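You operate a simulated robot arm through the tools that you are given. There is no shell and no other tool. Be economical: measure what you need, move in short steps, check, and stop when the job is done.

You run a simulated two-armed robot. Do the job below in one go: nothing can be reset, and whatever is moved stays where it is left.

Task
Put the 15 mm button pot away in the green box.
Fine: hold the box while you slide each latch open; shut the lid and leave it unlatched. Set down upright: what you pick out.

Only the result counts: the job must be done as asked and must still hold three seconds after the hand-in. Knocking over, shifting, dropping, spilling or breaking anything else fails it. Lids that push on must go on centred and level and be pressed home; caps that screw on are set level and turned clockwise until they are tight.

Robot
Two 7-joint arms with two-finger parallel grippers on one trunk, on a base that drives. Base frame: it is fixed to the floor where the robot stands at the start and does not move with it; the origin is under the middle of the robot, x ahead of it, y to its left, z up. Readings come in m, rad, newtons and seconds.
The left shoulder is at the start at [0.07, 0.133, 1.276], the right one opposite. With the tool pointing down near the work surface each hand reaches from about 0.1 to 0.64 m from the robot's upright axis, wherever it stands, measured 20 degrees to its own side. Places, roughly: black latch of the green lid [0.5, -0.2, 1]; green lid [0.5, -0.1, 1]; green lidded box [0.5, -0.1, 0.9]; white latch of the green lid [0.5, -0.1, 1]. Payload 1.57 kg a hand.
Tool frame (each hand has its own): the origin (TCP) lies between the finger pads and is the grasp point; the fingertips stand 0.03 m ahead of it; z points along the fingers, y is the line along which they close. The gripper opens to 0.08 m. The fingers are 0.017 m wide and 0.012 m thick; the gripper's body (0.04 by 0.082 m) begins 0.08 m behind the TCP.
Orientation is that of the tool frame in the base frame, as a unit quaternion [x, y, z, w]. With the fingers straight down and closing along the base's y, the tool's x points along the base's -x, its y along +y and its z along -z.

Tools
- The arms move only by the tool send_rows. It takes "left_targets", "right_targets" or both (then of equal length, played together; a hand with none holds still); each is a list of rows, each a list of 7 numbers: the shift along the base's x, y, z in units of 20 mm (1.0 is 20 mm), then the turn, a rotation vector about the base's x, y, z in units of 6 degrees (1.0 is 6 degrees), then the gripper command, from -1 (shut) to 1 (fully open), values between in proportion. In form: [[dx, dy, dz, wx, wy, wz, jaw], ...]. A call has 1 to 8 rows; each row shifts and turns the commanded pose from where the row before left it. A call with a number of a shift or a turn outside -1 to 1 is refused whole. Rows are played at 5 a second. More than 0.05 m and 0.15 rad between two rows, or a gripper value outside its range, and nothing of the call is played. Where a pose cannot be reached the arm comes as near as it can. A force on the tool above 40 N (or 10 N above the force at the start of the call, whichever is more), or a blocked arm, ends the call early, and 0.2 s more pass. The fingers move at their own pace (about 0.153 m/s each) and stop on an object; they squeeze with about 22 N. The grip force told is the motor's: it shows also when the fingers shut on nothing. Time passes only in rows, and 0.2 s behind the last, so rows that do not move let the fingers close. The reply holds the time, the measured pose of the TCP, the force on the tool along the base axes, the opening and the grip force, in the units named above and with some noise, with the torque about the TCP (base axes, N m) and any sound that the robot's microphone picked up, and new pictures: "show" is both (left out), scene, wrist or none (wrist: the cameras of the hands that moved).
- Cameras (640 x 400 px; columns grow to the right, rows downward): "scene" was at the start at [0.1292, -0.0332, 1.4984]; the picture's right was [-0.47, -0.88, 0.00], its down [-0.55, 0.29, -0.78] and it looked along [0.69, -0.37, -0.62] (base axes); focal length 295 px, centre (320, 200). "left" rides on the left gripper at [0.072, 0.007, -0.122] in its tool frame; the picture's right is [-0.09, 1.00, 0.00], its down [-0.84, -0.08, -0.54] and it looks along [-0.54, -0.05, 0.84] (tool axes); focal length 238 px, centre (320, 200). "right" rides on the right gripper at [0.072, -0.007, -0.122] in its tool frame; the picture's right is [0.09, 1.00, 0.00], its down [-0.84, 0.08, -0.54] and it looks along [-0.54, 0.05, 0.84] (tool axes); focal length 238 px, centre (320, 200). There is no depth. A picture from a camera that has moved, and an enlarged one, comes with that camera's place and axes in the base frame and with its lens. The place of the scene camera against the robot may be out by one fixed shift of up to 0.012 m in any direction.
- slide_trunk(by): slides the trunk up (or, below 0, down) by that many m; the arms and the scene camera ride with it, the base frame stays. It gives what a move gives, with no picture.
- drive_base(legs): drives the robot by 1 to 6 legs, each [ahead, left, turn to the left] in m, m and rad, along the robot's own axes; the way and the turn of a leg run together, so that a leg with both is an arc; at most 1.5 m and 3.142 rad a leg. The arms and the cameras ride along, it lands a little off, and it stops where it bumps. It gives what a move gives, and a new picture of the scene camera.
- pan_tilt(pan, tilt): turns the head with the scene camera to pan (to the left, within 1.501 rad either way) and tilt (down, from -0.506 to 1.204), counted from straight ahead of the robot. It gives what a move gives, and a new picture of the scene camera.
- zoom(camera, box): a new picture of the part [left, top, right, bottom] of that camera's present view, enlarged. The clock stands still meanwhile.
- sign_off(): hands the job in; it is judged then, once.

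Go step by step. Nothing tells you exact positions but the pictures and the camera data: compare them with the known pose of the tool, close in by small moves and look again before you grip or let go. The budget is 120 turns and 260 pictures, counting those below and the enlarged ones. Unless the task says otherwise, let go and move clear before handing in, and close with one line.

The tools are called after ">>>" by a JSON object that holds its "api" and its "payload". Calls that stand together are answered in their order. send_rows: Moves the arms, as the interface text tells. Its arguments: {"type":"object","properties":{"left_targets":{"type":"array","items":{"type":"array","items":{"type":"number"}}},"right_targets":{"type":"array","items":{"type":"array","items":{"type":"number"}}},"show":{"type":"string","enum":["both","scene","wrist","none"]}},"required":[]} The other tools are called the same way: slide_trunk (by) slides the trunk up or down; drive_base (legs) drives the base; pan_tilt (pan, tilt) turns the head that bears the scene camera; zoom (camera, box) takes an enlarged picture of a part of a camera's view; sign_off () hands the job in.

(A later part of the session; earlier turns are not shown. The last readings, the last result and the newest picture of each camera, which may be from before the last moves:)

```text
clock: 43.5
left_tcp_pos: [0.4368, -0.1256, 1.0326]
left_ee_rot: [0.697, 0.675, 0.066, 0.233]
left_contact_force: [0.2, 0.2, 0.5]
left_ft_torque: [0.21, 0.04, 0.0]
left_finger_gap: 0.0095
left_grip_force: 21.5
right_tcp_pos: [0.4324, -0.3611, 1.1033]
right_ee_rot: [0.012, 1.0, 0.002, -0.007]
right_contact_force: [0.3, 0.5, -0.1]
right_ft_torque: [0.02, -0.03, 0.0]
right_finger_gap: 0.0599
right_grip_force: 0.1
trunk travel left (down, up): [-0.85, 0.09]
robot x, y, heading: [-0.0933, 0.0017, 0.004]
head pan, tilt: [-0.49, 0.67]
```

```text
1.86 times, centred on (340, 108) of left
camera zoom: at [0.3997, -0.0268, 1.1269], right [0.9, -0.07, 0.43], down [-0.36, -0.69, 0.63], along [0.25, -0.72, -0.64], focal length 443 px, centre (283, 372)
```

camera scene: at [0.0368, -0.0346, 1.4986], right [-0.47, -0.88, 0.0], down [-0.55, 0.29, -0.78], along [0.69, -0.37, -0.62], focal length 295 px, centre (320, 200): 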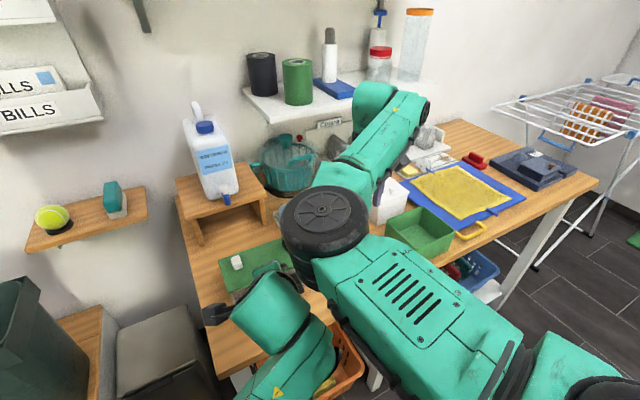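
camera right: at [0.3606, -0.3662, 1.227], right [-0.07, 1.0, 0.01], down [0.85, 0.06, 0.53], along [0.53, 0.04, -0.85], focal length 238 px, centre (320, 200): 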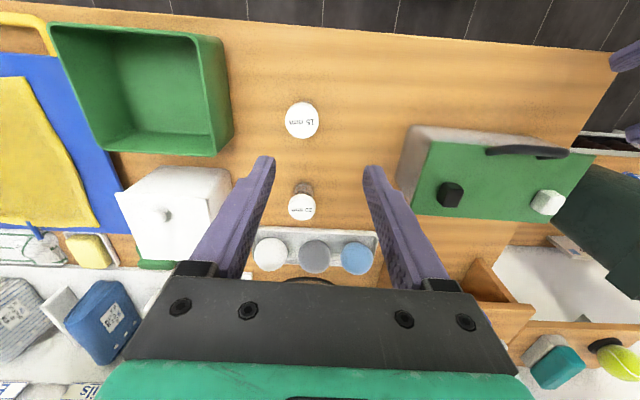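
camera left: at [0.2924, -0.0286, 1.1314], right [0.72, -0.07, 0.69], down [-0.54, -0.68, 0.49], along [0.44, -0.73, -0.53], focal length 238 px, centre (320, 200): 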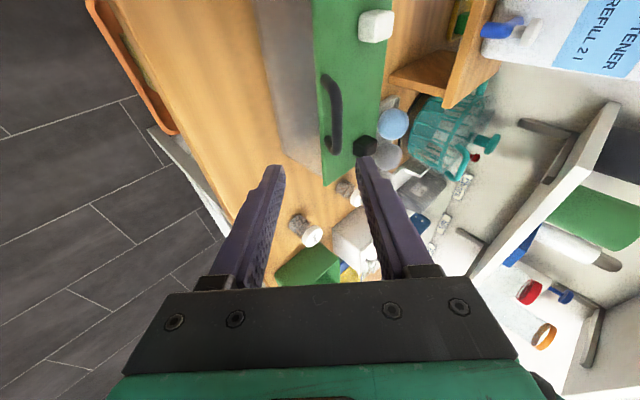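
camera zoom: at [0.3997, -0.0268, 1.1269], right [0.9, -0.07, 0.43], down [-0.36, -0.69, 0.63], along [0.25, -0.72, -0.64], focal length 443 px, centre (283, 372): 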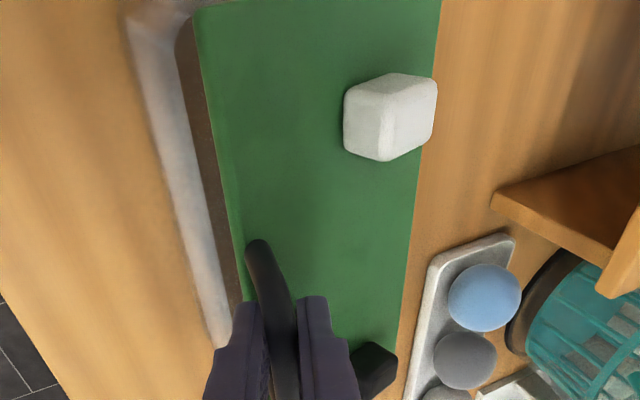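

It is hinged at the back. Continue the arc to ~66°.

>>> {"api": "send_rows", "payload": {"left_targets": [[0.36, 0, 0.45, 0, 1, 0, -1], [0.4, 0, 0.41, 0, 1, 0, -1], [0.45, 0, 0.36, 0, 1, 0, -1], [0.48, 0, 0.32, 0, 1, 0, -1], [0.5, 0, 0.27, 0, 1, 0, -1], [0.53, 0, 0.2, 0, 1, 0, -1], [0.55, 0, 0.15, 0, 1, 0, -1], [0.56, 0, 0.09, 0, 1, 0, -1]], "show": "both"}}

```text
clock: 45.4
left_tcp_pos: [0.438, -0.1328, 1.0718]
left_ee_rot: [0.693, 0.711, -0.098, 0.069]
left_contact_force: [-0.3, 0.0, -1.8]
left_ft_torque: [-0.08, 0.03, 0.05]
left_finger_gap: 0.0093
left_grip_force: 21.8
left hand out of reach, approached as far as the arm can: row 4, 5, 6, 7, 8
right_tcp_pos: [0.4323, -0.3599, 1.1028]
right_ee_rot: [0.012, 1.0, 0.003, -0.008]
right_contact_force: [0.6, -0.3, -1.6]
right_ft_torque: [0.0, 0.0, -0.01]
right_finger_gap: 0.0598
right_grip_force: 0.1
trunk travel left (down, up): [-0.85, 0.09]
robot x, y, heading: [-0.0896, -0.0021, -0.0]
head pan, tilt: [-0.49, 0.67]
camera scene: at [0.0395, -0.0332, 1.4984], right [-0.47, -0.88, 0.0], down [-0.55, 0.29, -0.78], along [0.69, -0.37, -0.62], focal length 295 px, centre (320, 200)
camera left: at [0.448, -0.0348, 1.1724], right [1.0, -0.07, -0.02], down [-0.03, -0.69, 0.73], along [-0.07, -0.72, -0.69], focal length 238 px, centre (320, 200)
```

scene: 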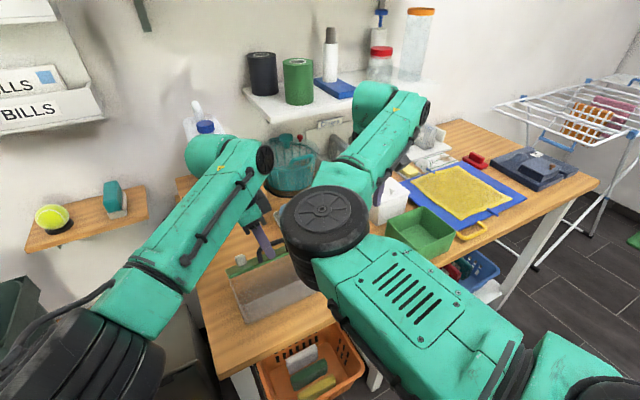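
left: 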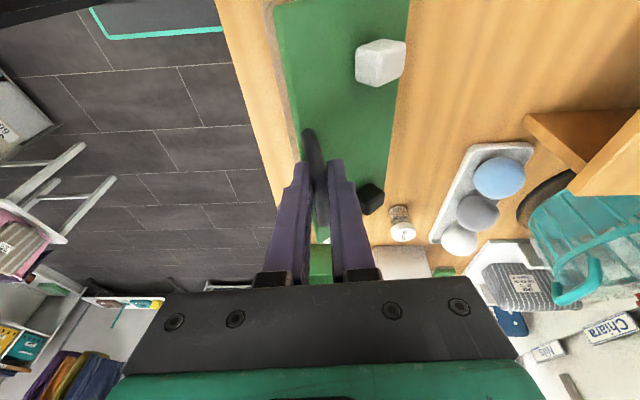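

The left arm ran into a reach limit at about 44°. Look closely at the box state.

>>> {"api": "zoom", "payload": {"camera": "scene", "box": [200, 220, 340, 340]}}

>>> {"api": "zoom", "payload": {"camera": "right", "box": [380, 60, 640, 250]}}

```text
3.33 times, centred on (270, 280) of scene
camera zoom: at [0.0395, -0.0332, 1.4984], right [-0.47, -0.88, 0.0], down [-0.55, 0.29, -0.78], along [0.69, -0.37, -0.62], focal length 983 px, centre (487, -67)
```

zoom: 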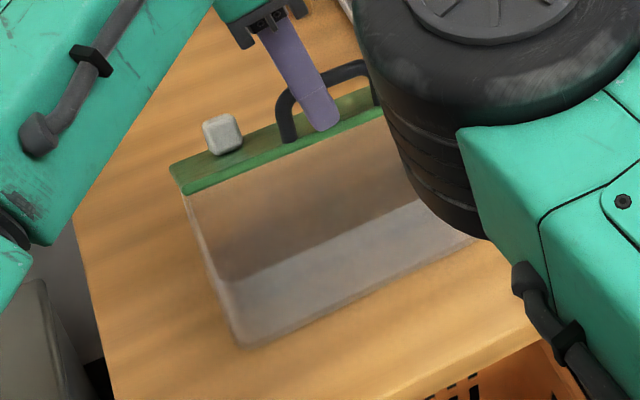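

```text
2.11 times, centred on (510, 155) of right
camera zoom: at [0.3629, -0.3653, 1.2264], right [-0.07, 1.0, 0.0], down [0.85, 0.06, 0.53], along [0.53, 0.04, -0.85], focal length 502 px, centre (-80, 295)
```

zoom: 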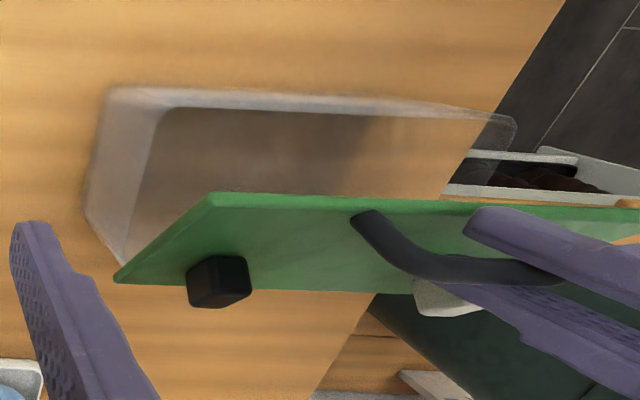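

The box is open ~43° (it slid ~2 cm back toward the robot as the arm hit its limit), empty and transparent. The right hand, closed, will now come in front of the lid's right part to push it further open while the left steadies it.

>>> {"api": "send_rows", "payload": {"right_targets": [[-0.5, 0.8, 0, 1, 0, 0, -1], [-0.5, 0.9, -0.3, 1, 0, 0, -1], [-0.5, 0.9, -0.4, 1, 0, 0, -1], [-0.4, 0.9, -0.4, 0, 0, 0, -1], [0, 0.9, -0.4, 0, 0, 0, -1], [0, 0.9, -0.5, 0, 0, 0, -1], [0, 0.9, -0.5, 0, 0, 0, -1], [0, 0.9, -0.4, 0, 0, 0, -1]], "show": "both"}}

```text
clock: 47.1
left_tcp_pos: [0.4387, -0.1334, 1.0731]
left_ee_rot: [0.693, 0.711, -0.098, 0.068]
left_contact_force: [0.4, 0.7, -1.2]
left_ft_torque: [-0.09, -0.02, 0.04]
left_finger_gap: 0.0095
left_grip_force: 21.9
right_tcp_pos: [0.3955, -0.2903, 1.08]
right_ee_rot: [0.011, 0.987, 0.158, -0.011]
right_contact_force: [0.3, -0.1, 0.1]
right_ft_torque: [-0.02, -0.01, 0.01]
right_finger_gap: 0.0
right_grip_force: 21.1
right hand out of reach, approached as far as the arm can: row 5, 6, 7, 8
trunk travel left (down, up): [-0.85, 0.09]
robot x, y, heading: [-0.0888, -0.0007, 0.002]
head pan, tilt: [-0.49, 0.67]
camera scene: at [0.0397, -0.0333, 1.4984], right [-0.47, -0.88, 0.0], down [-0.55, 0.29, -0.78], along [0.69, -0.37, -0.62], focal length 295 px, centre (320, 200)
camera right: at [0.3255, -0.3335, 1.1955], right [-0.07, 0.95, 0.31], down [0.85, -0.11, 0.52], along [0.53, 0.3, -0.8], focal length 238 px, centre (320, 200)
```

scene: 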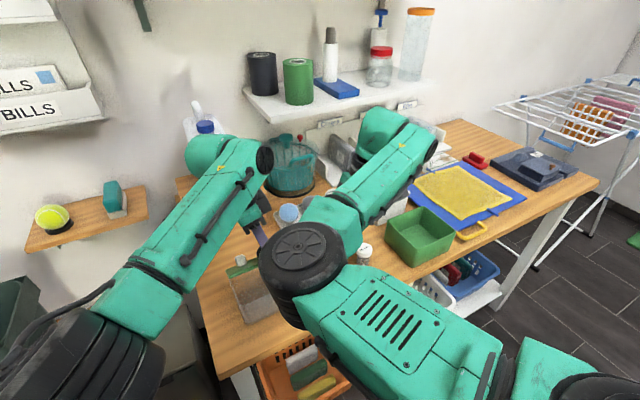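
right: 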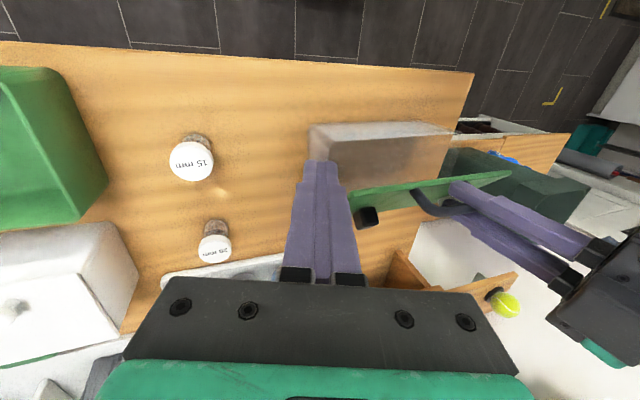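

The right arm's inner limit again. I'll go in at x≈0.418, just in front of the lid edge.

>>> {"api": "send_rows", "payload": {"right_targets": [[0.9, 0.3, -0.3, 0, 0, 0, -1], [0.25, 0.8, -0.4, 0, 0, 0, -1], [0, 0.8, -0.4, 0, 0, 0, -1], [0, 0.8, -0.4, 0, 0, 0, -1], [0, 0.8, -0.2, 0, 0, 0, -1]], "show": "both"}}

>>> {"api": "zoom", "payload": {"camera": "right", "box": [200, 50, 520, 250]}}

```text
clock: 48.4
left_tcp_pos: [0.4394, -0.1324, 1.0723]
left_ee_rot: [0.693, 0.711, -0.096, 0.069]
left_contact_force: [5.4, 21.1, 6.7]
left_ft_torque: [0.32, -0.24, 0.51]
left_finger_gap: 0.0102
left_grip_force: 21.6
right_tcp_pos: [0.4336, -0.2313, 1.04]
right_ee_rot: [0.013, 0.987, 0.157, -0.012]
right_contact_force: [-6.6, -20.7, -9.5]
right_ft_torque: [-0.7, 0.21, -0.02]
right_finger_gap: 0.0
right_grip_force: 20.8
right hand out of reach, approached as far as the arm can: row 3, 4, 5
trunk travel left (down, up): [-0.85, 0.09]
robot x, y, heading: [-0.0911, -0.0028, 0.002]
head pan, tilt: [-0.49, 0.67]
camera scene: at [0.0399, -0.033, 1.4984], right [-0.47, -0.88, 0.0], down [-0.55, 0.29, -0.78], along [0.69, -0.37, -0.62], focal length 295 px, centre (320, 200)
camera right: at [0.3646, -0.274, 1.1551], right [-0.06, 0.95, 0.31], down [0.85, -0.11, 0.52], along [0.52, 0.3, -0.8], focal length 238 px, centre (320, 200)
```

scene: 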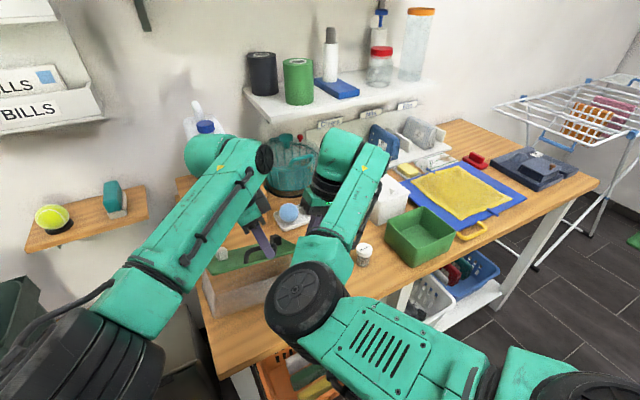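
right: 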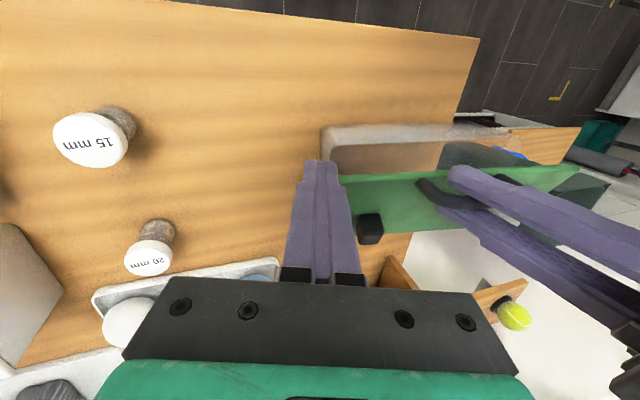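

```text
2.00 times, centred on (360, 150) of right
camera zoom: at [0.3646, -0.274, 1.1551], right [-0.06, 0.95, 0.31], down [0.85, -0.11, 0.52], along [0.52, 0.3, -0.8], focal length 477 px, centre (240, 300)
```

zoom: 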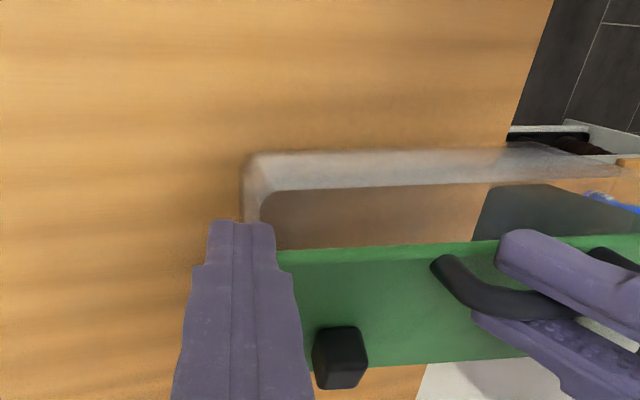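

The right fingers pressed the lid's side; I back the right hand off at once, then try moving the left on by translation only (bar pivoting in the grip).

>>> {"api": "send_rows", "payload": {"right_targets": [[0, -0.8, 0, 0, 0, 0, -1], [0, -1, 0.2, 0, 0, 0, -1], [0, -1, 0.5, 0, 0, 0, -1]], "show": "none"}}

>>> {"api": "send_rows", "payload": {"left_targets": [[0.4, 0, 0.25, 0, 0, 0, -1], [0.4, 0, 0.25, 0, 0, 0, -1]], "show": "both"}}

>>> {"api": "zoom", "payload": {"camera": "right", "box": [300, 50, 620, 250]}}

```text
clock: 49.1
left_tcp_pos: [0.4371, -0.1342, 1.0724]
left_ee_rot: [0.693, 0.71, -0.099, 0.069]
left_contact_force: [-0.4, -1.5, -3.0]
left_ft_torque: [-0.07, 0.12, 0.0]
left_finger_gap: 0.0092
left_grip_force: 22.0
right_tcp_pos: [0.4352, -0.2872, 1.0549]
right_ee_rot: [0.01, 0.987, 0.159, -0.01]
right_contact_force: [-0.4, -0.1, 0.0]
right_ft_torque: [0.02, -0.04, 0.02]
right_finger_gap: 0.0
right_grip_force: 21.1
trunk travel left (down, up): [-0.85, 0.09]
robot x, y, heading: [-0.0918, -0.0002, 0.003]
head pan, tilt: [-0.49, 0.67]
```

```text
clock: 49.8
left_tcp_pos: [0.4376, -0.1327, 1.0729]
left_ee_rot: [0.693, 0.711, -0.097, 0.069]
left_contact_force: [0.7, 1.1, -0.5]
left_ft_torque: [-0.16, -0.02, 0.03]
left_finger_gap: 0.0091
left_grip_force: 22.0
left hand out of reach, approached as far as the arm can: row 1, 2
right_tcp_pos: [0.4354, -0.287, 1.0554]
right_ee_rot: [0.01, 0.987, 0.158, -0.01]
right_contact_force: [-0.6, 0.1, 0.0]
right_ft_torque: [-0.01, -0.01, -0.02]
right_finger_gap: 0.0
right_grip_force: 21.4
trunk travel left (down, up): [-0.85, 0.09]
robot x, y, heading: [-0.095, 0.0019, 0.001]
head pan, tilt: [-0.49, 0.67]
camera scene: at [0.0397, -0.0334, 1.4984], right [-0.47, -0.88, 0.0], down [-0.55, 0.29, -0.78], along [0.69, -0.37, -0.62], focal length 295 px, centre (320, 200)
camera left: at [0.4483, -0.0349, 1.1724], right [1.0, -0.07, -0.02], down [-0.03, -0.69, 0.73], along [-0.07, -0.72, -0.69], focal length 238 px, centre (320, 200)
```

scene: 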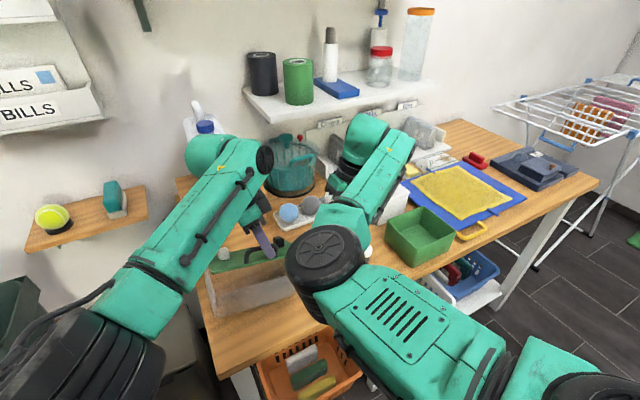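
left: 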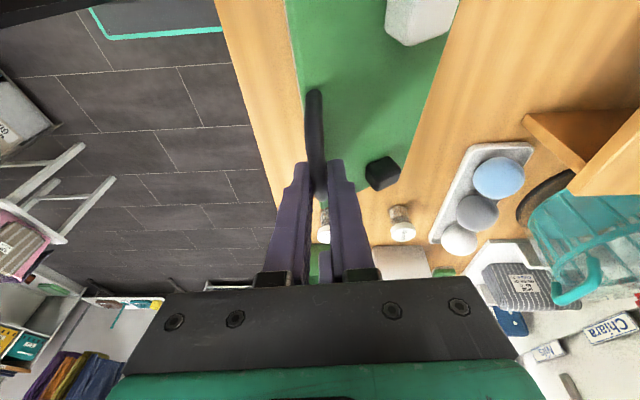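

```text
2.00 times, centred on (460, 150) of right
camera zoom: at [0.3653, -0.3302, 1.1703], right [-0.07, 0.95, 0.31], down [0.85, -0.11, 0.52], along [0.53, 0.3, -0.8], focal length 477 px, centre (40, 300)
```

zoom: 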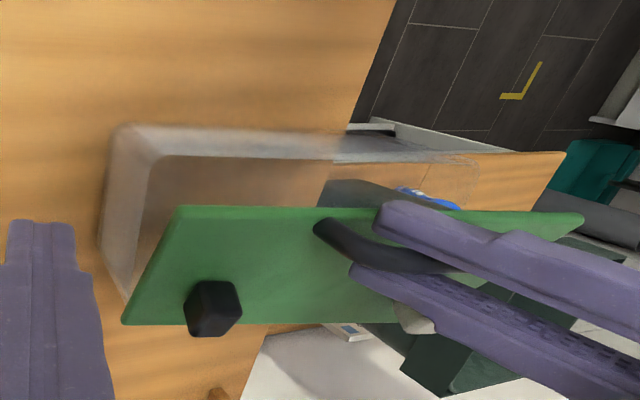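

The left arm is at full extension, so the base is badly placed for this. I'll lower the lid gently on the reverse arc, release, and shift the base to the right so both arms work comfortably.

>>> {"api": "send_rows", "payload": {"left_targets": [[-0.52, 0, -0.37, 0, -1, 0, -1], [-0.48, 0, -0.42, 0, -1, 0, -1], [-0.43, 0, -0.47, 0, -1, 0, -1], [-0.38, 0, -0.51, 0, -1, 0, -1], [-0.33, 0, -0.55, 0, -1, 0, -1], [-0.26, 0, -0.58, 0, -1, 0, -1], [0, 0, 0, 0, 0, 0, -1]], "right_targets": [[0, -0.5, 0.8, 0, 0, 0, -1], [0, -0.5, 0.8, 0, 0, 0, 0.5], [0, 0, 0.8, 0, 0, 0, 0.5], [0, 0, 0.8, 0, 0, 0, 0.5], [0, 0, 0.8, 0, 0, 0, 0.5], [0, 0, 0.8, 0, 0, 0, 0.5], [0, 0, 0, 0, 0, 0, 0.5]], "show": "scene"}}

>>> {"api": "zoom", "payload": {"camera": "right", "box": [340, 50, 640, 250]}}

```text
clock: 51.4
left_tcp_pos: [0.3893, -0.1337, 1.0183]
left_ee_rot: [0.689, 0.654, 0.121, 0.288]
left_contact_force: [-0.6, 3.8, 13.0]
left_ft_torque: [-0.54, -0.14, 0.0]
left_finger_gap: 0.0096
left_grip_force: 21.8
right_tcp_pos: [0.4336, -0.3036, 1.1534]
right_ee_rot: [0.011, 0.988, 0.157, -0.009]
right_contact_force: [-0.7, 0.6, 1.3]
right_ft_torque: [0.02, -0.01, -0.02]
right_finger_gap: 0.0601
right_grip_force: 0.1
trunk travel left (down, up): [-0.85, 0.09]
robot x, y, heading: [-0.0879, -0.0013, -0.002]
head pan, tilt: [-0.49, 0.67]
camera scene: at [0.037, -0.0314, 1.4989], right [-0.47, -0.88, 0.0], down [-0.55, 0.29, -0.78], along [0.69, -0.37, -0.62], focal length 295 px, centre (320, 200)
```

scene: 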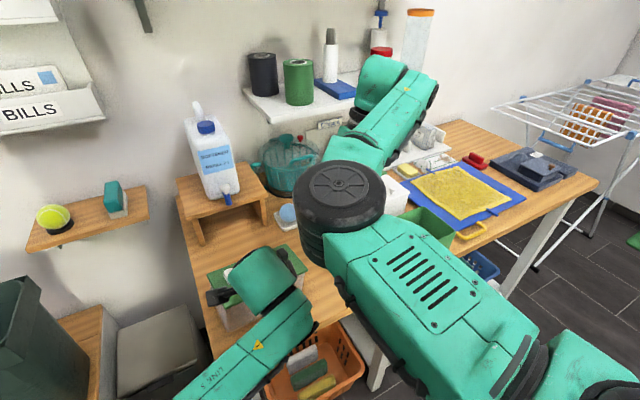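

```text
2.00 times, centred on (490, 150) of right
camera zoom: at [0.3626, -0.3472, 1.2679], right [-0.07, 0.95, 0.31], down [0.85, -0.11, 0.52], along [0.53, 0.3, -0.79], focal length 477 px, centre (-20, 300)
```

zoom: 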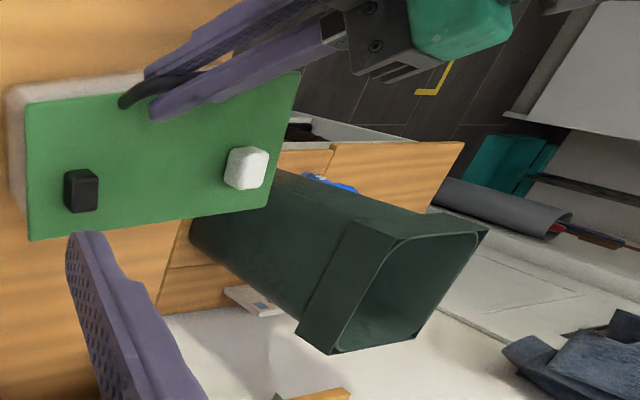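

The lid is shut again. Release the handle and back the left hand out along its axis.

>>> {"api": "send_rows", "payload": {"left_targets": [[0, 0, 0, 0, 0, 0, 0], [0, 0, 0, 0, 0, 0, 0], [-0.6, 0, 0.6, 0, 0, 0, 0], [-0.7, 0, 0.8, 0, 0, 0, 0.2], [-0.3, 0, 1, 0, 1, 0, 0.2], [0, 0, 1, 0, 1, 0, 0.2], [0, 0, 1, 0, 1, 0, 0.2]], "show": "none"}}

>>> {"api": "drive_base", "payload": {"legs": [[0, -0.14, 0]]}}

```text
clock: 53.1
left_tcp_pos: [0.3352, -0.132, 1.0542]
left_ee_rot: [0.737, 0.661, 0.059, 0.126]
left_contact_force: [-0.1, -1.1, 0.8]
left_ft_torque: [0.03, -0.01, 0.0]
left_finger_gap: 0.0482
left_grip_force: 0.1
right_tcp_pos: [0.4234, -0.3514, 1.1618]
right_ee_rot: [0.06, 0.985, 0.162, 0.011]
right_contact_force: [0.1, 0.1, -0.3]
right_ft_torque: [0.02, 0.01, -0.02]
right_finger_gap: 0.06
right_grip_force: 0.0
trunk travel left (down, up): [-0.85, 0.09]
robot x, y, heading: [-0.0932, 0.0016, -0.002]
head pan, tilt: [-0.49, 0.67]
stopped in row 7 (left hand): the arm was blocked; the commanded pose is now the measured one
```

```text
clock: 54.4
left_tcp_pos: [0.3347, -0.2672, 1.055]
left_ee_rot: [0.737, 0.662, 0.058, 0.126]
left_contact_force: [-0.1, 1.0, 0.5]
left_ft_torque: [-0.02, 0.01, -0.04]
left_finger_gap: 0.0481
left_grip_force: 0.0
right_tcp_pos: [0.4241, -0.4868, 1.1616]
right_ee_rot: [0.058, 0.985, 0.16, 0.011]
right_contact_force: [0.2, -0.3, -0.6]
right_ft_torque: [0.0, 0.03, -0.01]
right_finger_gap: 0.0601
right_grip_force: 0.0
trunk travel left (down, up): [-0.85, 0.09]
robot x, y, heading: [-0.0886, -0.1346, -0.002]
head pan, tilt: [-0.49, 0.67]
camera scene: at [0.0392, -0.169, 1.4985], right [-0.47, -0.88, 0.0], down [-0.55, 0.29, -0.78], along [0.69, -0.37, -0.62], focal length 295 px, centre (320, 200)
```

scene: 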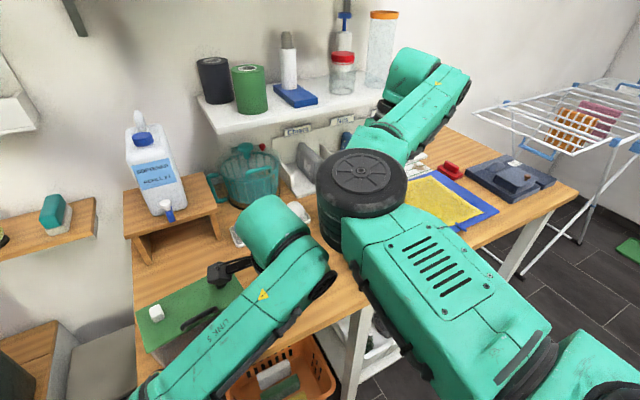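

The left arm was touching the right elbow; the base is now 0.135 m to the right. Move the left hand back over toward the handle (raised, yaw corrected) and view it.

>>> {"api": "send_rows", "payload": {"left_targets": [[0, 0.9, 0.5, 0, 0, 1, 0.2], [0, 0.9, 0.5, 0, -1, 0, 0.2], [0.1, 0.9, 0.4, 0, -1, 0, 0.2], [0.1, 0.9, 0.2, 0, 0, 0, 0.2], [0.1, 0.9, 0, 0, 0, 0, 0.2], [0.1, 0.9, 0, 0, 0, 0, 0.2], [0.1, 0.9, 0, 0, 0, 0, 0.2], [0, 0.5, 0, 0, 0, 0, 0.2]], "show": "none"}}

>>> {"api": "drive_base", "payload": {"legs": [[0.05, 0, 0]]}}

>>> {"api": "zoom", "payload": {"camera": "left", "box": [120, 0, 520, 250]}}

```text
clock: 56.2
left_tcp_pos: [0.3449, -0.1324, 1.0849]
left_ee_rot: [0.691, 0.682, 0.138, 0.195]
left_contact_force: [0.0, 0.0, 1.1]
left_ft_torque: [0.01, 0.02, 0.0]
left_finger_gap: 0.048
left_grip_force: 0.1
right_tcp_pos: [0.4234, -0.4894, 1.162]
right_ee_rot: [0.058, 0.985, 0.161, 0.01]
right_contact_force: [0.0, 0.3, -0.8]
right_ft_torque: [0.01, 0.0, -0.01]
right_finger_gap: 0.0601
right_grip_force: 0.0
trunk travel left (down, up): [-0.85, 0.09]
robot x, y, heading: [-0.0924, -0.1394, -0.002]
head pan, tilt: [-0.49, 0.67]
```

```text
clock: 57.1
left_tcp_pos: [0.3876, -0.1329, 1.0897]
left_ee_rot: [0.69, 0.682, 0.141, 0.196]
left_contact_force: [-0.1, 0.3, -0.6]
left_ft_torque: [0.0, -0.01, 0.02]
left_finger_gap: 0.048
left_grip_force: 0.0
right_tcp_pos: [0.4661, -0.4885, 1.1666]
right_ee_rot: [0.059, 0.985, 0.161, 0.014]
right_contact_force: [-0.8, 0.6, 0.8]
right_ft_torque: [-0.07, -0.04, -0.01]
right_finger_gap: 0.06
right_grip_force: 0.1
trunk travel left (down, up): [-0.85, 0.09]
robot x, y, heading: [-0.0387, -0.1373, 0.0]
head pan, tilt: [-0.49, 0.67]
camera scene: at [0.0787, -0.1721, 1.4994], right [-0.47, -0.88, 0.0], down [-0.54, 0.29, -0.79], along [0.69, -0.37, -0.62], focal length 295 px, centre (320, 200)
```

scene: 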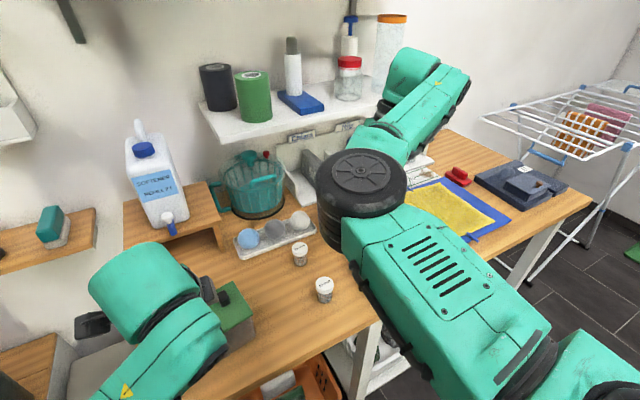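

```text
1.60 times, centred on (320, 125) of left
camera zoom: at [0.3398, -0.0514, 1.1932], right [0.88, -0.08, 0.47], down [-0.35, -0.79, 0.51], along [0.33, -0.61, -0.72], focal length 381 px, centre (320, 320)
```

zoom: 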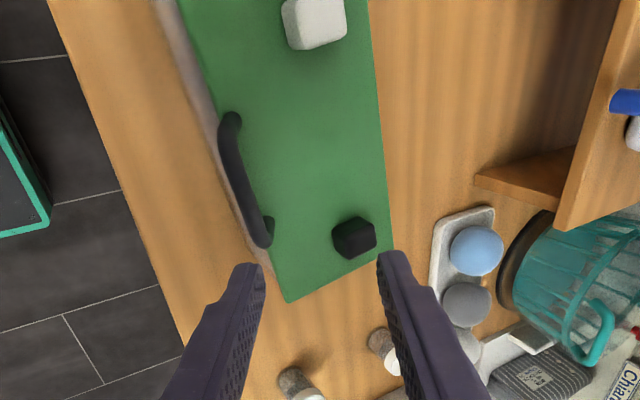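

Bar is now ≈ (0.398, −0.117, 0.985). The left is pitched −28°. Move to ~30 mm before the bar along the approach and check.

>>> {"api": "send_rows", "payload": {"left_targets": [[-0.3, 0.45, -0.6, 0, 0, 0, 0.2], [-0.3, 0.45, -0.8, 0, 0, 0, 0.2], [0, 0, -0.8, 0, 0, 0, 0.2], [0, 0, -0.6, 0, 0, 0, 0.2]], "show": "none"}}

>>> {"api": "zoom", "payload": {"camera": "left", "box": [180, 40, 460, 215]}}

```text
clock: 58.1
left_tcp_pos: [0.3844, -0.1136, 1.0299]
left_ee_rot: [0.691, 0.683, 0.138, 0.195]
left_contact_force: [-0.1, 0.6, -0.1]
left_ft_torque: [0.0, -0.01, -0.02]
left_finger_gap: 0.0481
left_grip_force: 0.0
right_tcp_pos: [0.4724, -0.4892, 1.1618]
right_ee_rot: [0.059, 0.985, 0.161, 0.011]
right_contact_force: [-0.2, 0.1, 0.6]
right_ft_torque: [0.0, 0.0, 0.0]
right_finger_gap: 0.0601
right_grip_force: 0.0
trunk travel left (down, up): [-0.85, 0.09]
robot x, y, heading: [-0.0397, -0.1398, -0.004]
head pan, tilt: [-0.49, 0.67]
```

```text
2.29 times, centred on (320, 128) of left
camera zoom: at [0.3364, -0.0327, 1.1341], right [0.88, -0.08, 0.46], down [-0.34, -0.79, 0.51], along [0.32, -0.61, -0.73], focal length 545 px, centre (320, 366)
```

zoom: 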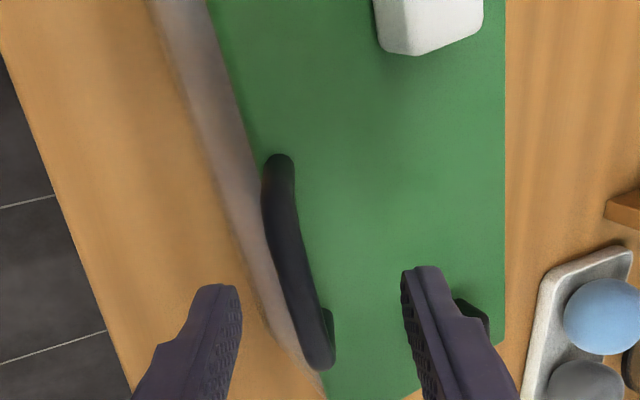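

Bar is ~10 mm toward the lower finger; correct and advance ~25 mm.

>>> {"api": "send_rows", "payload": {"left_targets": [[-0.3, 0, -0.3, 0, 0, 0, 0.2], [0.2, 0, -0.5, 0, 0, 0, 0.2], [0.2, 0, -0.5, 0, 0, 0, 0.2], [0, 0, 0, 0, 0, 0, 0.2]], "show": "none"}}

>>> {"api": "zoom", "payload": {"camera": "left", "box": [180, 40, 460, 215]}}

```text
clock: 59.1
left_tcp_pos: [0.3851, -0.1151, 1.0041]
left_ee_rot: [0.691, 0.682, 0.139, 0.195]
left_contact_force: [-0.2, -0.6, 0.1]
left_ft_torque: [0.0, 0.0, -0.03]
left_finger_gap: 0.0479
left_grip_force: 0.0
right_tcp_pos: [0.4735, -0.4891, 1.1622]
right_ee_rot: [0.059, 0.985, 0.161, 0.011]
right_contact_force: [-0.8, -0.6, 0.1]
right_ft_torque: [0.01, 0.0, 0.0]
right_finger_gap: 0.0598
right_grip_force: 0.1
trunk travel left (down, up): [-0.85, 0.09]
robot x, y, heading: [-0.041, -0.1362, 0.006]
head pan, tilt: [-0.49, 0.67]
```

```text
2.29 times, centred on (320, 128) of left
camera zoom: at [0.3378, -0.0337, 1.1077], right [0.88, -0.08, 0.46], down [-0.34, -0.79, 0.51], along [0.32, -0.61, -0.73], focal length 545 px, centre (320, 366)
```

zoom: 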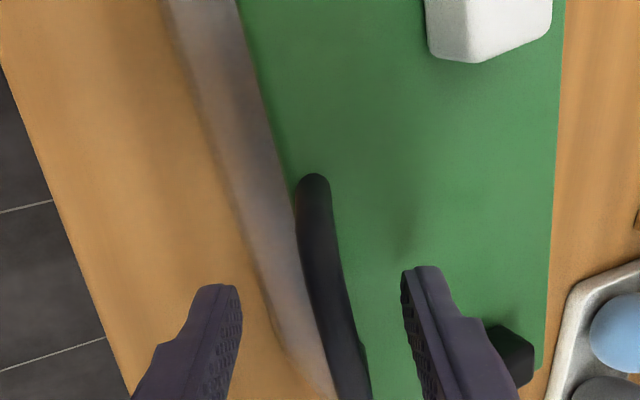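

Well centred. Close on the bar.

>>> {"api": "send_rows", "payload": {"left_targets": [[0, 0, 0, 0, 0, 0, -1], [0, 0, 0, 0, 0, 0, -1], [0, 0, 0, 0, 0, 0, -1]], "show": "none"}}

>>> {"api": "zoom", "payload": {"camera": "left", "box": [180, 40, 460, 215]}}

```text
clock: 59.9
left_tcp_pos: [0.3843, -0.115, 1.0032]
left_ee_rot: [0.69, 0.683, 0.139, 0.195]
left_contact_force: [1.1, 0.2, 3.4]
left_ft_torque: [-0.57, -0.13, 0.16]
left_finger_gap: 0.011
left_grip_force: 22.6
right_tcp_pos: [0.4731, -0.4886, 1.162]
right_ee_rot: [0.059, 0.985, 0.161, 0.01]
right_contact_force: [0.5, 0.2, 0.4]
right_ft_torque: [0.03, 0.04, 0.0]
right_finger_gap: 0.06
right_grip_force: 0.1
trunk travel left (down, up): [-0.85, 0.09]
robot x, y, heading: [-0.043, -0.141, 0.0]
head pan, tilt: [-0.49, 0.67]
```

```text
2.29 times, centred on (320, 128) of left
camera zoom: at [0.3377, -0.0337, 1.1081], right [0.88, -0.08, 0.46], down [-0.34, -0.79, 0.51], along [0.32, -0.61, -0.73], focal length 545 px, centre (320, 366)
```

zoom: 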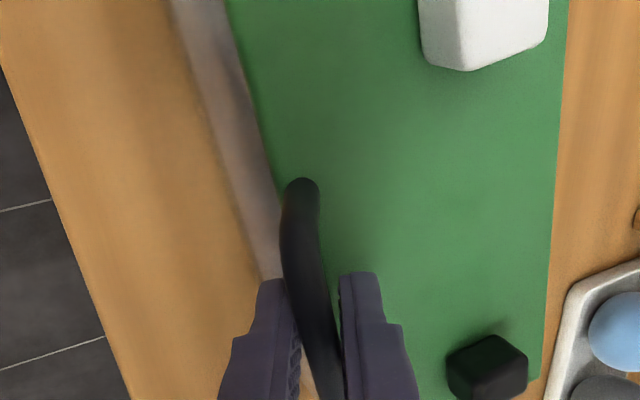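

Gripped. Open along the arc 30° and check.

>>> {"api": "send_rows", "payload": {"left_targets": [[0.2, 0, 0.54, 0, 1, 0, -1], [0.26, 0, 0.53, 0, 1, 0, -1], [0.31, 0, 0.5, 0, 1, 0, -1], [0.36, 0, 0.46, 0, 1, 0, -1], [0.4, 0, 0.43, 0, 1, 0, -1]], "show": "wrist"}}

```text
clock: 61.1
left_tcp_pos: [0.4154, -0.1157, 1.0522]
left_ee_rot: [0.703, 0.71, -0.046, 0.01]
left_contact_force: [0.6, 0.9, -0.5]
left_ft_torque: [-0.11, -0.04, 0.08]
left_finger_gap: 0.0093
left_grip_force: 22.0
right_tcp_pos: [0.4742, -0.4889, 1.1624]
right_ee_rot: [0.059, 0.985, 0.162, 0.01]
right_contact_force: [0.1, -0.2, -0.4]
right_ft_torque: [-0.02, -0.01, 0.0]
right_finger_gap: 0.0598
right_grip_force: 0.0
trunk travel left (down, up): [-0.85, 0.09]
robot x, y, heading: [-0.0412, -0.1419, -0.0]
head pan, tilt: [-0.49, 0.67]
camera left: at [0.4275, -0.0336, 1.1673], right [1.0, -0.08, -0.04], down [-0.04, -0.79, 0.61], along [-0.08, -0.61, -0.79], focal length 238 px, centre (320, 200)
```

left: 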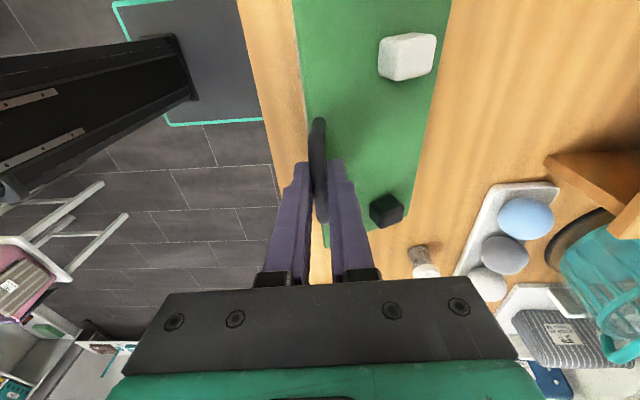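

Working. Continue 3 more rows with rotation.

>>> {"api": "send_rows", "payload": {"left_targets": [[0.45, 0, 0.38, 0, 1, 0, -1], [0.48, 0, 0.33, 0, 1, 0, -1], [0.5, 0, 0.28, 0, 1, 0, -1]], "show": "both"}}

```text
clock: 61.9
left_tcp_pos: [0.4441, -0.1157, 1.0725]
left_ee_rot: [0.687, 0.703, -0.154, -0.1]
left_contact_force: [0.2, 0.0, 0.0]
left_ft_torque: [-0.09, -0.03, 0.02]
left_finger_gap: 0.0094
left_grip_force: 21.7
right_tcp_pos: [0.4738, -0.4894, 1.1617]
right_ee_rot: [0.06, 0.985, 0.161, 0.01]
right_contact_force: [0.1, 0.0, -1.3]
right_ft_torque: [0.04, -0.01, 0.03]
right_finger_gap: 0.06
right_grip_force: 0.1
trunk travel left (down, up): [-0.85, 0.09]
robot x, y, heading: [-0.0365, -0.1411, 0.002]
head pan, tilt: [-0.49, 0.67]
camera scene: at [0.0888, -0.1726, 1.4984], right [-0.47, -0.88, 0.0], down [-0.55, 0.29, -0.78], along [0.69, -0.37, -0.62], focal length 295 px, centre (320, 200)
camera left: at [0.4906, -0.034, 1.1771], right [0.93, -0.08, -0.35], down [0.15, -0.79, 0.59], along [-0.32, -0.61, -0.73], focal length 238 px, centre (320, 200)
```

scene: 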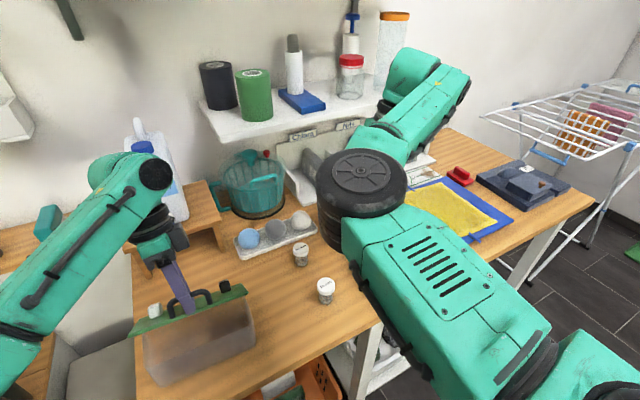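
left: 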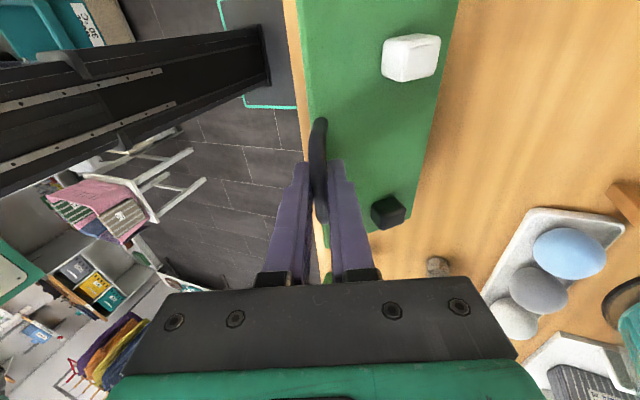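

Lid at ~48°. Continue by translation only, letting the bar pivot in the grip, to ~72°.

>>> {"api": "send_rows", "payload": {"left_targets": [[0.46, 0, 0.25, 0, 0, 0, -1], [0.46, 0, 0.22, 0, 0, 0, -1], [0.5, 0, 0.15, 0, 0, 0, -1], [0.5, 0, 0.12, 0, 0, 0, -1]], "show": "both"}}

>>> {"api": "zoom", "payload": {"camera": "scene", "box": [100, 220, 340, 390]}}

```text
clock: 62.9
left_tcp_pos: [0.4815, -0.1161, 1.0873]
left_ee_rot: [0.687, 0.703, -0.153, -0.099]
left_contact_force: [0.0, 1.4, -0.2]
left_ft_torque: [-0.04, 0.01, 0.02]
left_finger_gap: 0.0093
left_grip_force: 21.8
right_tcp_pos: [0.4729, -0.49, 1.1613]
right_ee_rot: [0.06, 0.985, 0.162, 0.01]
right_contact_force: [0.6, -1.1, 0.8]
right_ft_torque: [0.02, 0.01, 0.0]
right_finger_gap: 0.0603
right_grip_force: 0.1
trunk travel left (down, up): [-0.85, 0.09]
robot x, y, heading: [-0.0409, -0.1404, 0.002]
head pan, tilt: [-0.49, 0.67]
camera scene: at [0.0887, -0.1742, 1.4983], right [-0.47, -0.88, 0.0], down [-0.55, 0.29, -0.78], along [0.69, -0.37, -0.62], focal length 295 px, centre (320, 200)
camera left: at [0.5286, -0.035, 1.1926], right [0.94, -0.08, -0.34], down [0.15, -0.79, 0.59], along [-0.32, -0.61, -0.73], focal length 238 px, centre (320, 200)
```

scene: 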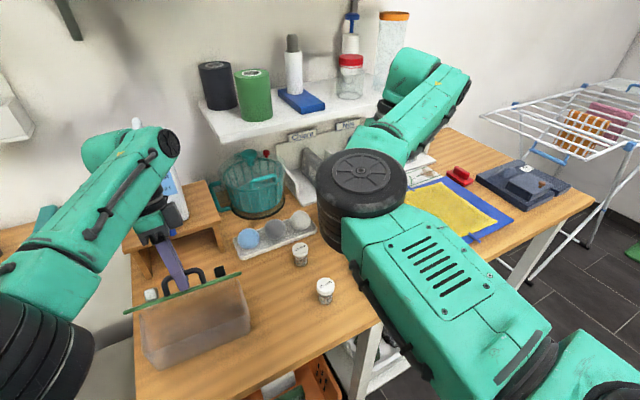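
left: 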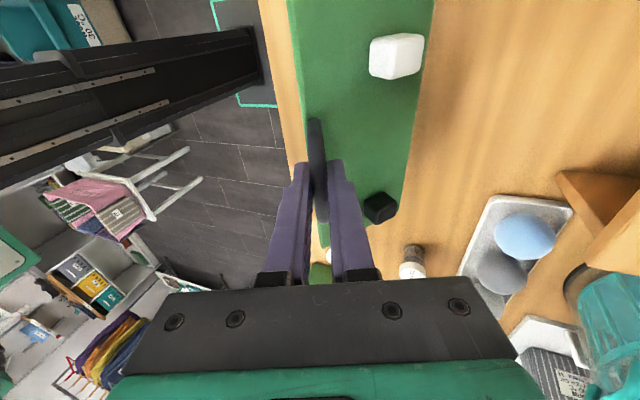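

```text
2.35 times, centred on (220, 305) of scene
camera zoom: at [0.0887, -0.1742, 1.4983], right [-0.47, -0.88, 0.0], down [-0.55, 0.29, -0.78], along [0.69, -0.37, -0.62], focal length 694 px, centre (555, -47)
```

zoom: 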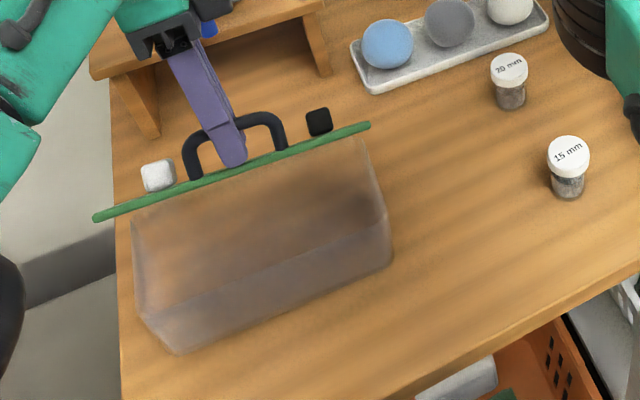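

Smooth with no force. Continue to and slightly past vertical.

>>> {"api": "send_rows", "payload": {"left_targets": [[0.52, 0, 0.05, 0, 0, 0, -1], [0.52, 0, 0.01, 0, 0, 0, -1], [0.52, 0, -0.05, 0, 0, 0, -1], [0.5, 0, -0.11, 0, 0, 0, -1]], "show": "none"}}

>>> {"api": "zoom", "payload": {"camera": "scene", "box": [60, 200, 340, 390]}}

```text
clock: 63.9
left_tcp_pos: [0.4834, -0.1103, 1.0885]
left_ee_rot: [0.687, 0.703, -0.155, -0.1]
left_contact_force: [0.1, -0.4, -1.0]
left_ft_torque: [-0.2, 0.0, 0.03]
left_finger_gap: 0.0092
left_grip_force: 22.5
left hand out of reach, approached as far as the arm can: row 1, 2, 3, 4
right_tcp_pos: [0.475, -0.4893, 1.1622]
right_ee_rot: [0.059, 0.985, 0.161, 0.01]
right_contact_force: [-1.2, -0.1, 0.0]
right_ft_torque: [0.03, -0.01, 0.02]
right_finger_gap: 0.06
right_grip_force: 0.0
trunk travel left (down, up): [-0.85, 0.09]
robot x, y, heading: [-0.0388, -0.1373, -0.001]
head pan, tilt: [-0.49, 0.67]
```

```text
2.11 times, centred on (200, 295) of scene
camera zoom: at [0.089, -0.1718, 1.4984], right [-0.47, -0.88, 0.0], down [-0.55, 0.29, -0.78], along [0.69, -0.37, -0.62], focal length 621 px, centre (573, 0)
```

zoom: 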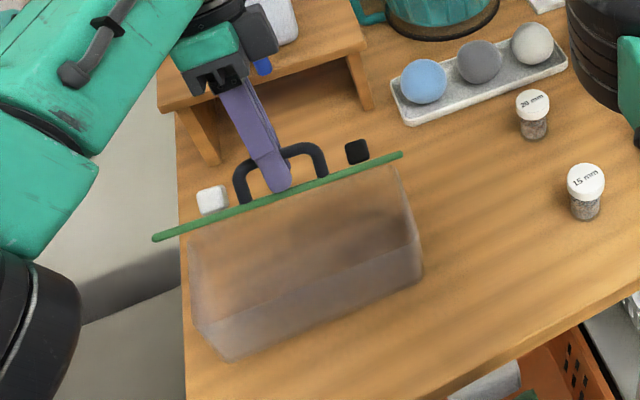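

The left is at its reach limit, but the remaining arc is nearly pure +x, so I drive the base 0.04 m forward to carry the lid past vertical.

>>> {"api": "drive_base", "payload": {"legs": [[0.04, 0, 0]]}}

>>> {"api": "zoom", "payload": {"camera": "scene", "box": [60, 200, 340, 390]}}

>>> {"api": "zoom", "payload": {"camera": "left", "box": [200, 0, 520, 220]}}

```text
clock: 64.8
left_tcp_pos: [0.5165, -0.1108, 1.0922]
left_ee_rot: [0.688, 0.703, -0.153, -0.097]
left_contact_force: [-0.3, 0.6, -0.6]
left_ft_torque: [-0.04, 0.04, 0.01]
left_finger_gap: 0.0091
left_grip_force: 22.1
right_tcp_pos: [0.5061, -0.489, 1.1648]
right_ee_rot: [0.058, 0.985, 0.161, 0.013]
right_contact_force: [-1.0, -0.3, 0.6]
right_ft_torque: [0.03, -0.07, 0.0]
right_finger_gap: 0.0599
right_grip_force: 0.0
trunk travel left (down, up): [-0.85, 0.09]
robot x, y, heading: [-0.007, -0.1362, -0.004]
head pan, tilt: [-0.49, 0.67]
camera scene: at [0.1193, -0.1723, 1.4992], right [-0.47, -0.88, 0.0], down [-0.54, 0.29, -0.79], along [0.69, -0.37, -0.62], focal length 295 px, centre (320, 200)
```

scene: 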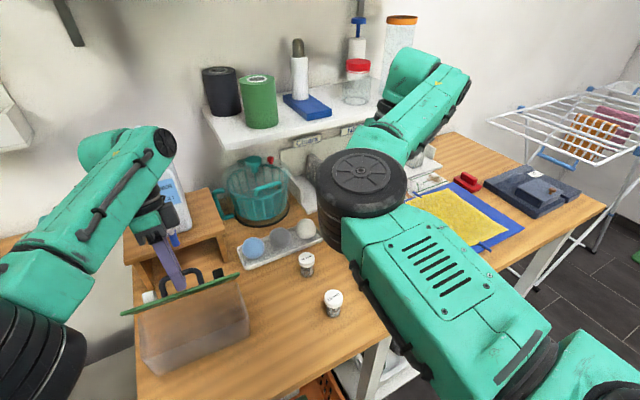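

```text
2.11 times, centred on (200, 295) of scene
camera zoom: at [0.1193, -0.1723, 1.4992], right [-0.47, -0.88, 0.0], down [-0.54, 0.29, -0.79], along [0.69, -0.37, -0.62], focal length 621 px, centre (573, 0)
```

zoom: 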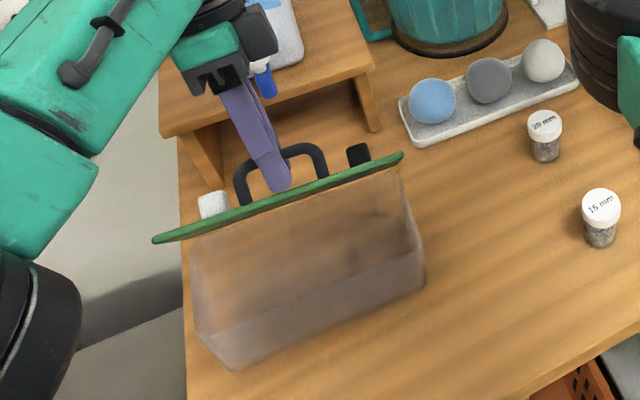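

```text
1.82 times, centred on (360, 110) of left
camera zoom: at [0.5621, -0.0298, 1.1974], right [0.94, -0.08, -0.34], down [0.14, -0.79, 0.59], along [-0.32, -0.61, -0.73], focal length 433 px, centre (247, 364)
```

zoom: 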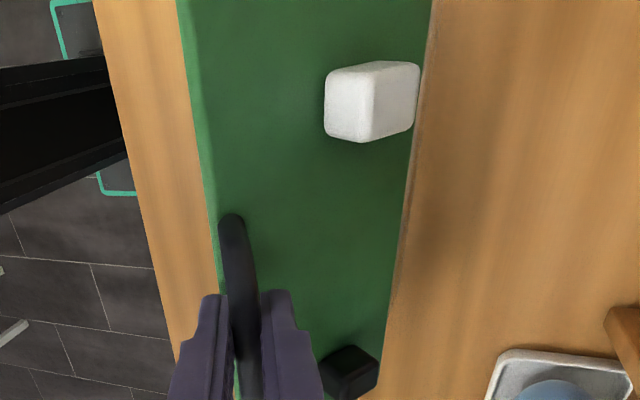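

On closer look the lid stayed at ~50° and the box was dragged forward instead: the clamped bar does not pivot. I'll drag the box back the same way (base back, then arm), then loosen the jaws so the bar can turn freely.

>>> {"api": "drive_base", "payload": {"legs": [[-0.04, 0, 0]]}}

>>> {"api": "send_rows", "payload": {"left_targets": [[-0.3, -0.2, -0.15, 0, 0, 0, -1], [-0.3, -0.2, -0.2, 0, 0, 0, -1], [-0.3, -0.2, -0.2, 0, 0, 0, -1], [-0.2, -0.2, -0.15, 0, 0, 0, -1], [0, 0, 0, 0, 0, 0, -1]], "show": "none"}}

>>> {"api": "zoom", "payload": {"camera": "left", "box": [200, 0, 520, 220]}}

>>> {"api": "zoom", "payload": {"camera": "scene", "box": [60, 200, 340, 390]}}

```text
clock: 65.7
left_tcp_pos: [0.4905, -0.1111, 1.084]
left_ee_rot: [0.686, 0.703, -0.157, -0.103]
left_contact_force: [0.8, -0.8, -2.9]
left_ft_torque: [-0.03, 0.09, -0.01]
left_finger_gap: 0.0091
left_grip_force: 22.6
right_tcp_pos: [0.4823, -0.4891, 1.1575]
right_ee_rot: [0.06, 0.985, 0.161, 0.007]
right_contact_force: [1.1, -0.6, 0.3]
right_ft_torque: [0.02, 0.08, 0.04]
right_finger_gap: 0.0599
right_grip_force: 0.1
trunk travel left (down, up): [-0.85, 0.09]
robot x, y, heading: [-0.0405, -0.137, -0.0]
head pan, tilt: [-0.49, 0.67]
camera scene: at [0.1002, -0.1721, 1.4972], right [-0.47, -0.88, 0.0], down [-0.56, 0.29, -0.78], along [0.69, -0.37, -0.63], focal length 295 px, centre (320, 200)
```

scene: 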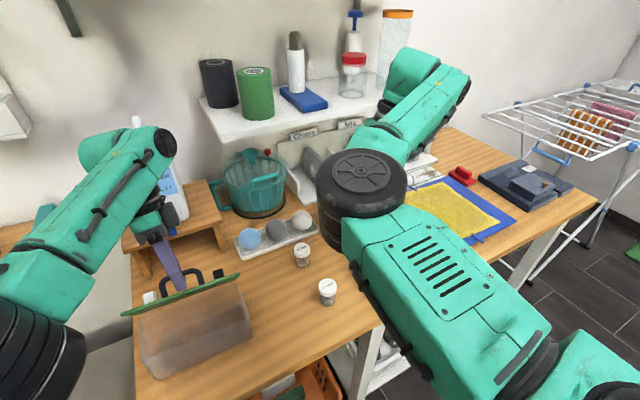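

```text
clock: 66.9
left_tcp_pos: [0.46, -0.1258, 1.0747]
left_ee_rot: [0.687, 0.703, -0.155, -0.099]
left_contact_force: [-1.3, 1.9, 4.0]
left_ft_torque: [-0.32, 0.0, 0.0]
left_finger_gap: 0.0093
left_grip_force: 21.9
right_tcp_pos: [0.473, -0.488, 1.1624]
right_ee_rot: [0.058, 0.985, 0.161, 0.011]
right_contact_force: [-0.2, -0.4, 0.0]
right_ft_torque: [0.01, -0.01, -0.01]
right_finger_gap: 0.0597
right_grip_force: 0.1
trunk travel left (down, up): [-0.85, 0.09]
robot x, y, heading: [-0.0375, -0.1383, 0.001]
head pan, tilt: [-0.49, 0.67]
```

```text
1.82 times, centred on (360, 110) of left
camera zoom: at [0.507, -0.0447, 1.1797], right [0.93, -0.08, -0.35], down [0.15, -0.79, 0.59], along [-0.32, -0.61, -0.73], focal length 433 px, centre (247, 364)
```

zoom: 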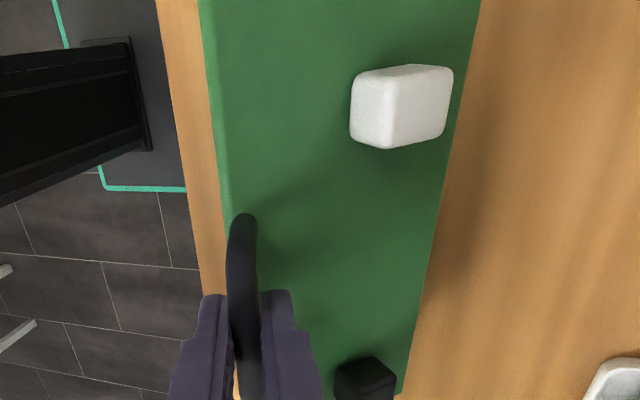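

```text
2.11 times, centred on (200, 295) of scene
camera zoom: at [0.0876, -0.171, 1.4985], right [-0.47, -0.88, 0.0], down [-0.55, 0.29, -0.78], along [0.69, -0.37, -0.62], focal length 621 px, centre (573, 0)
```

zoom: 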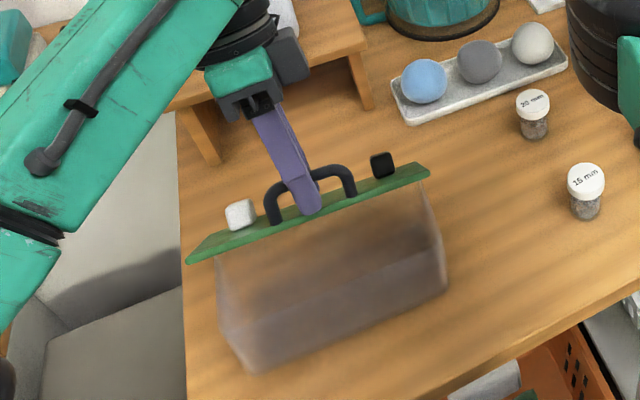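

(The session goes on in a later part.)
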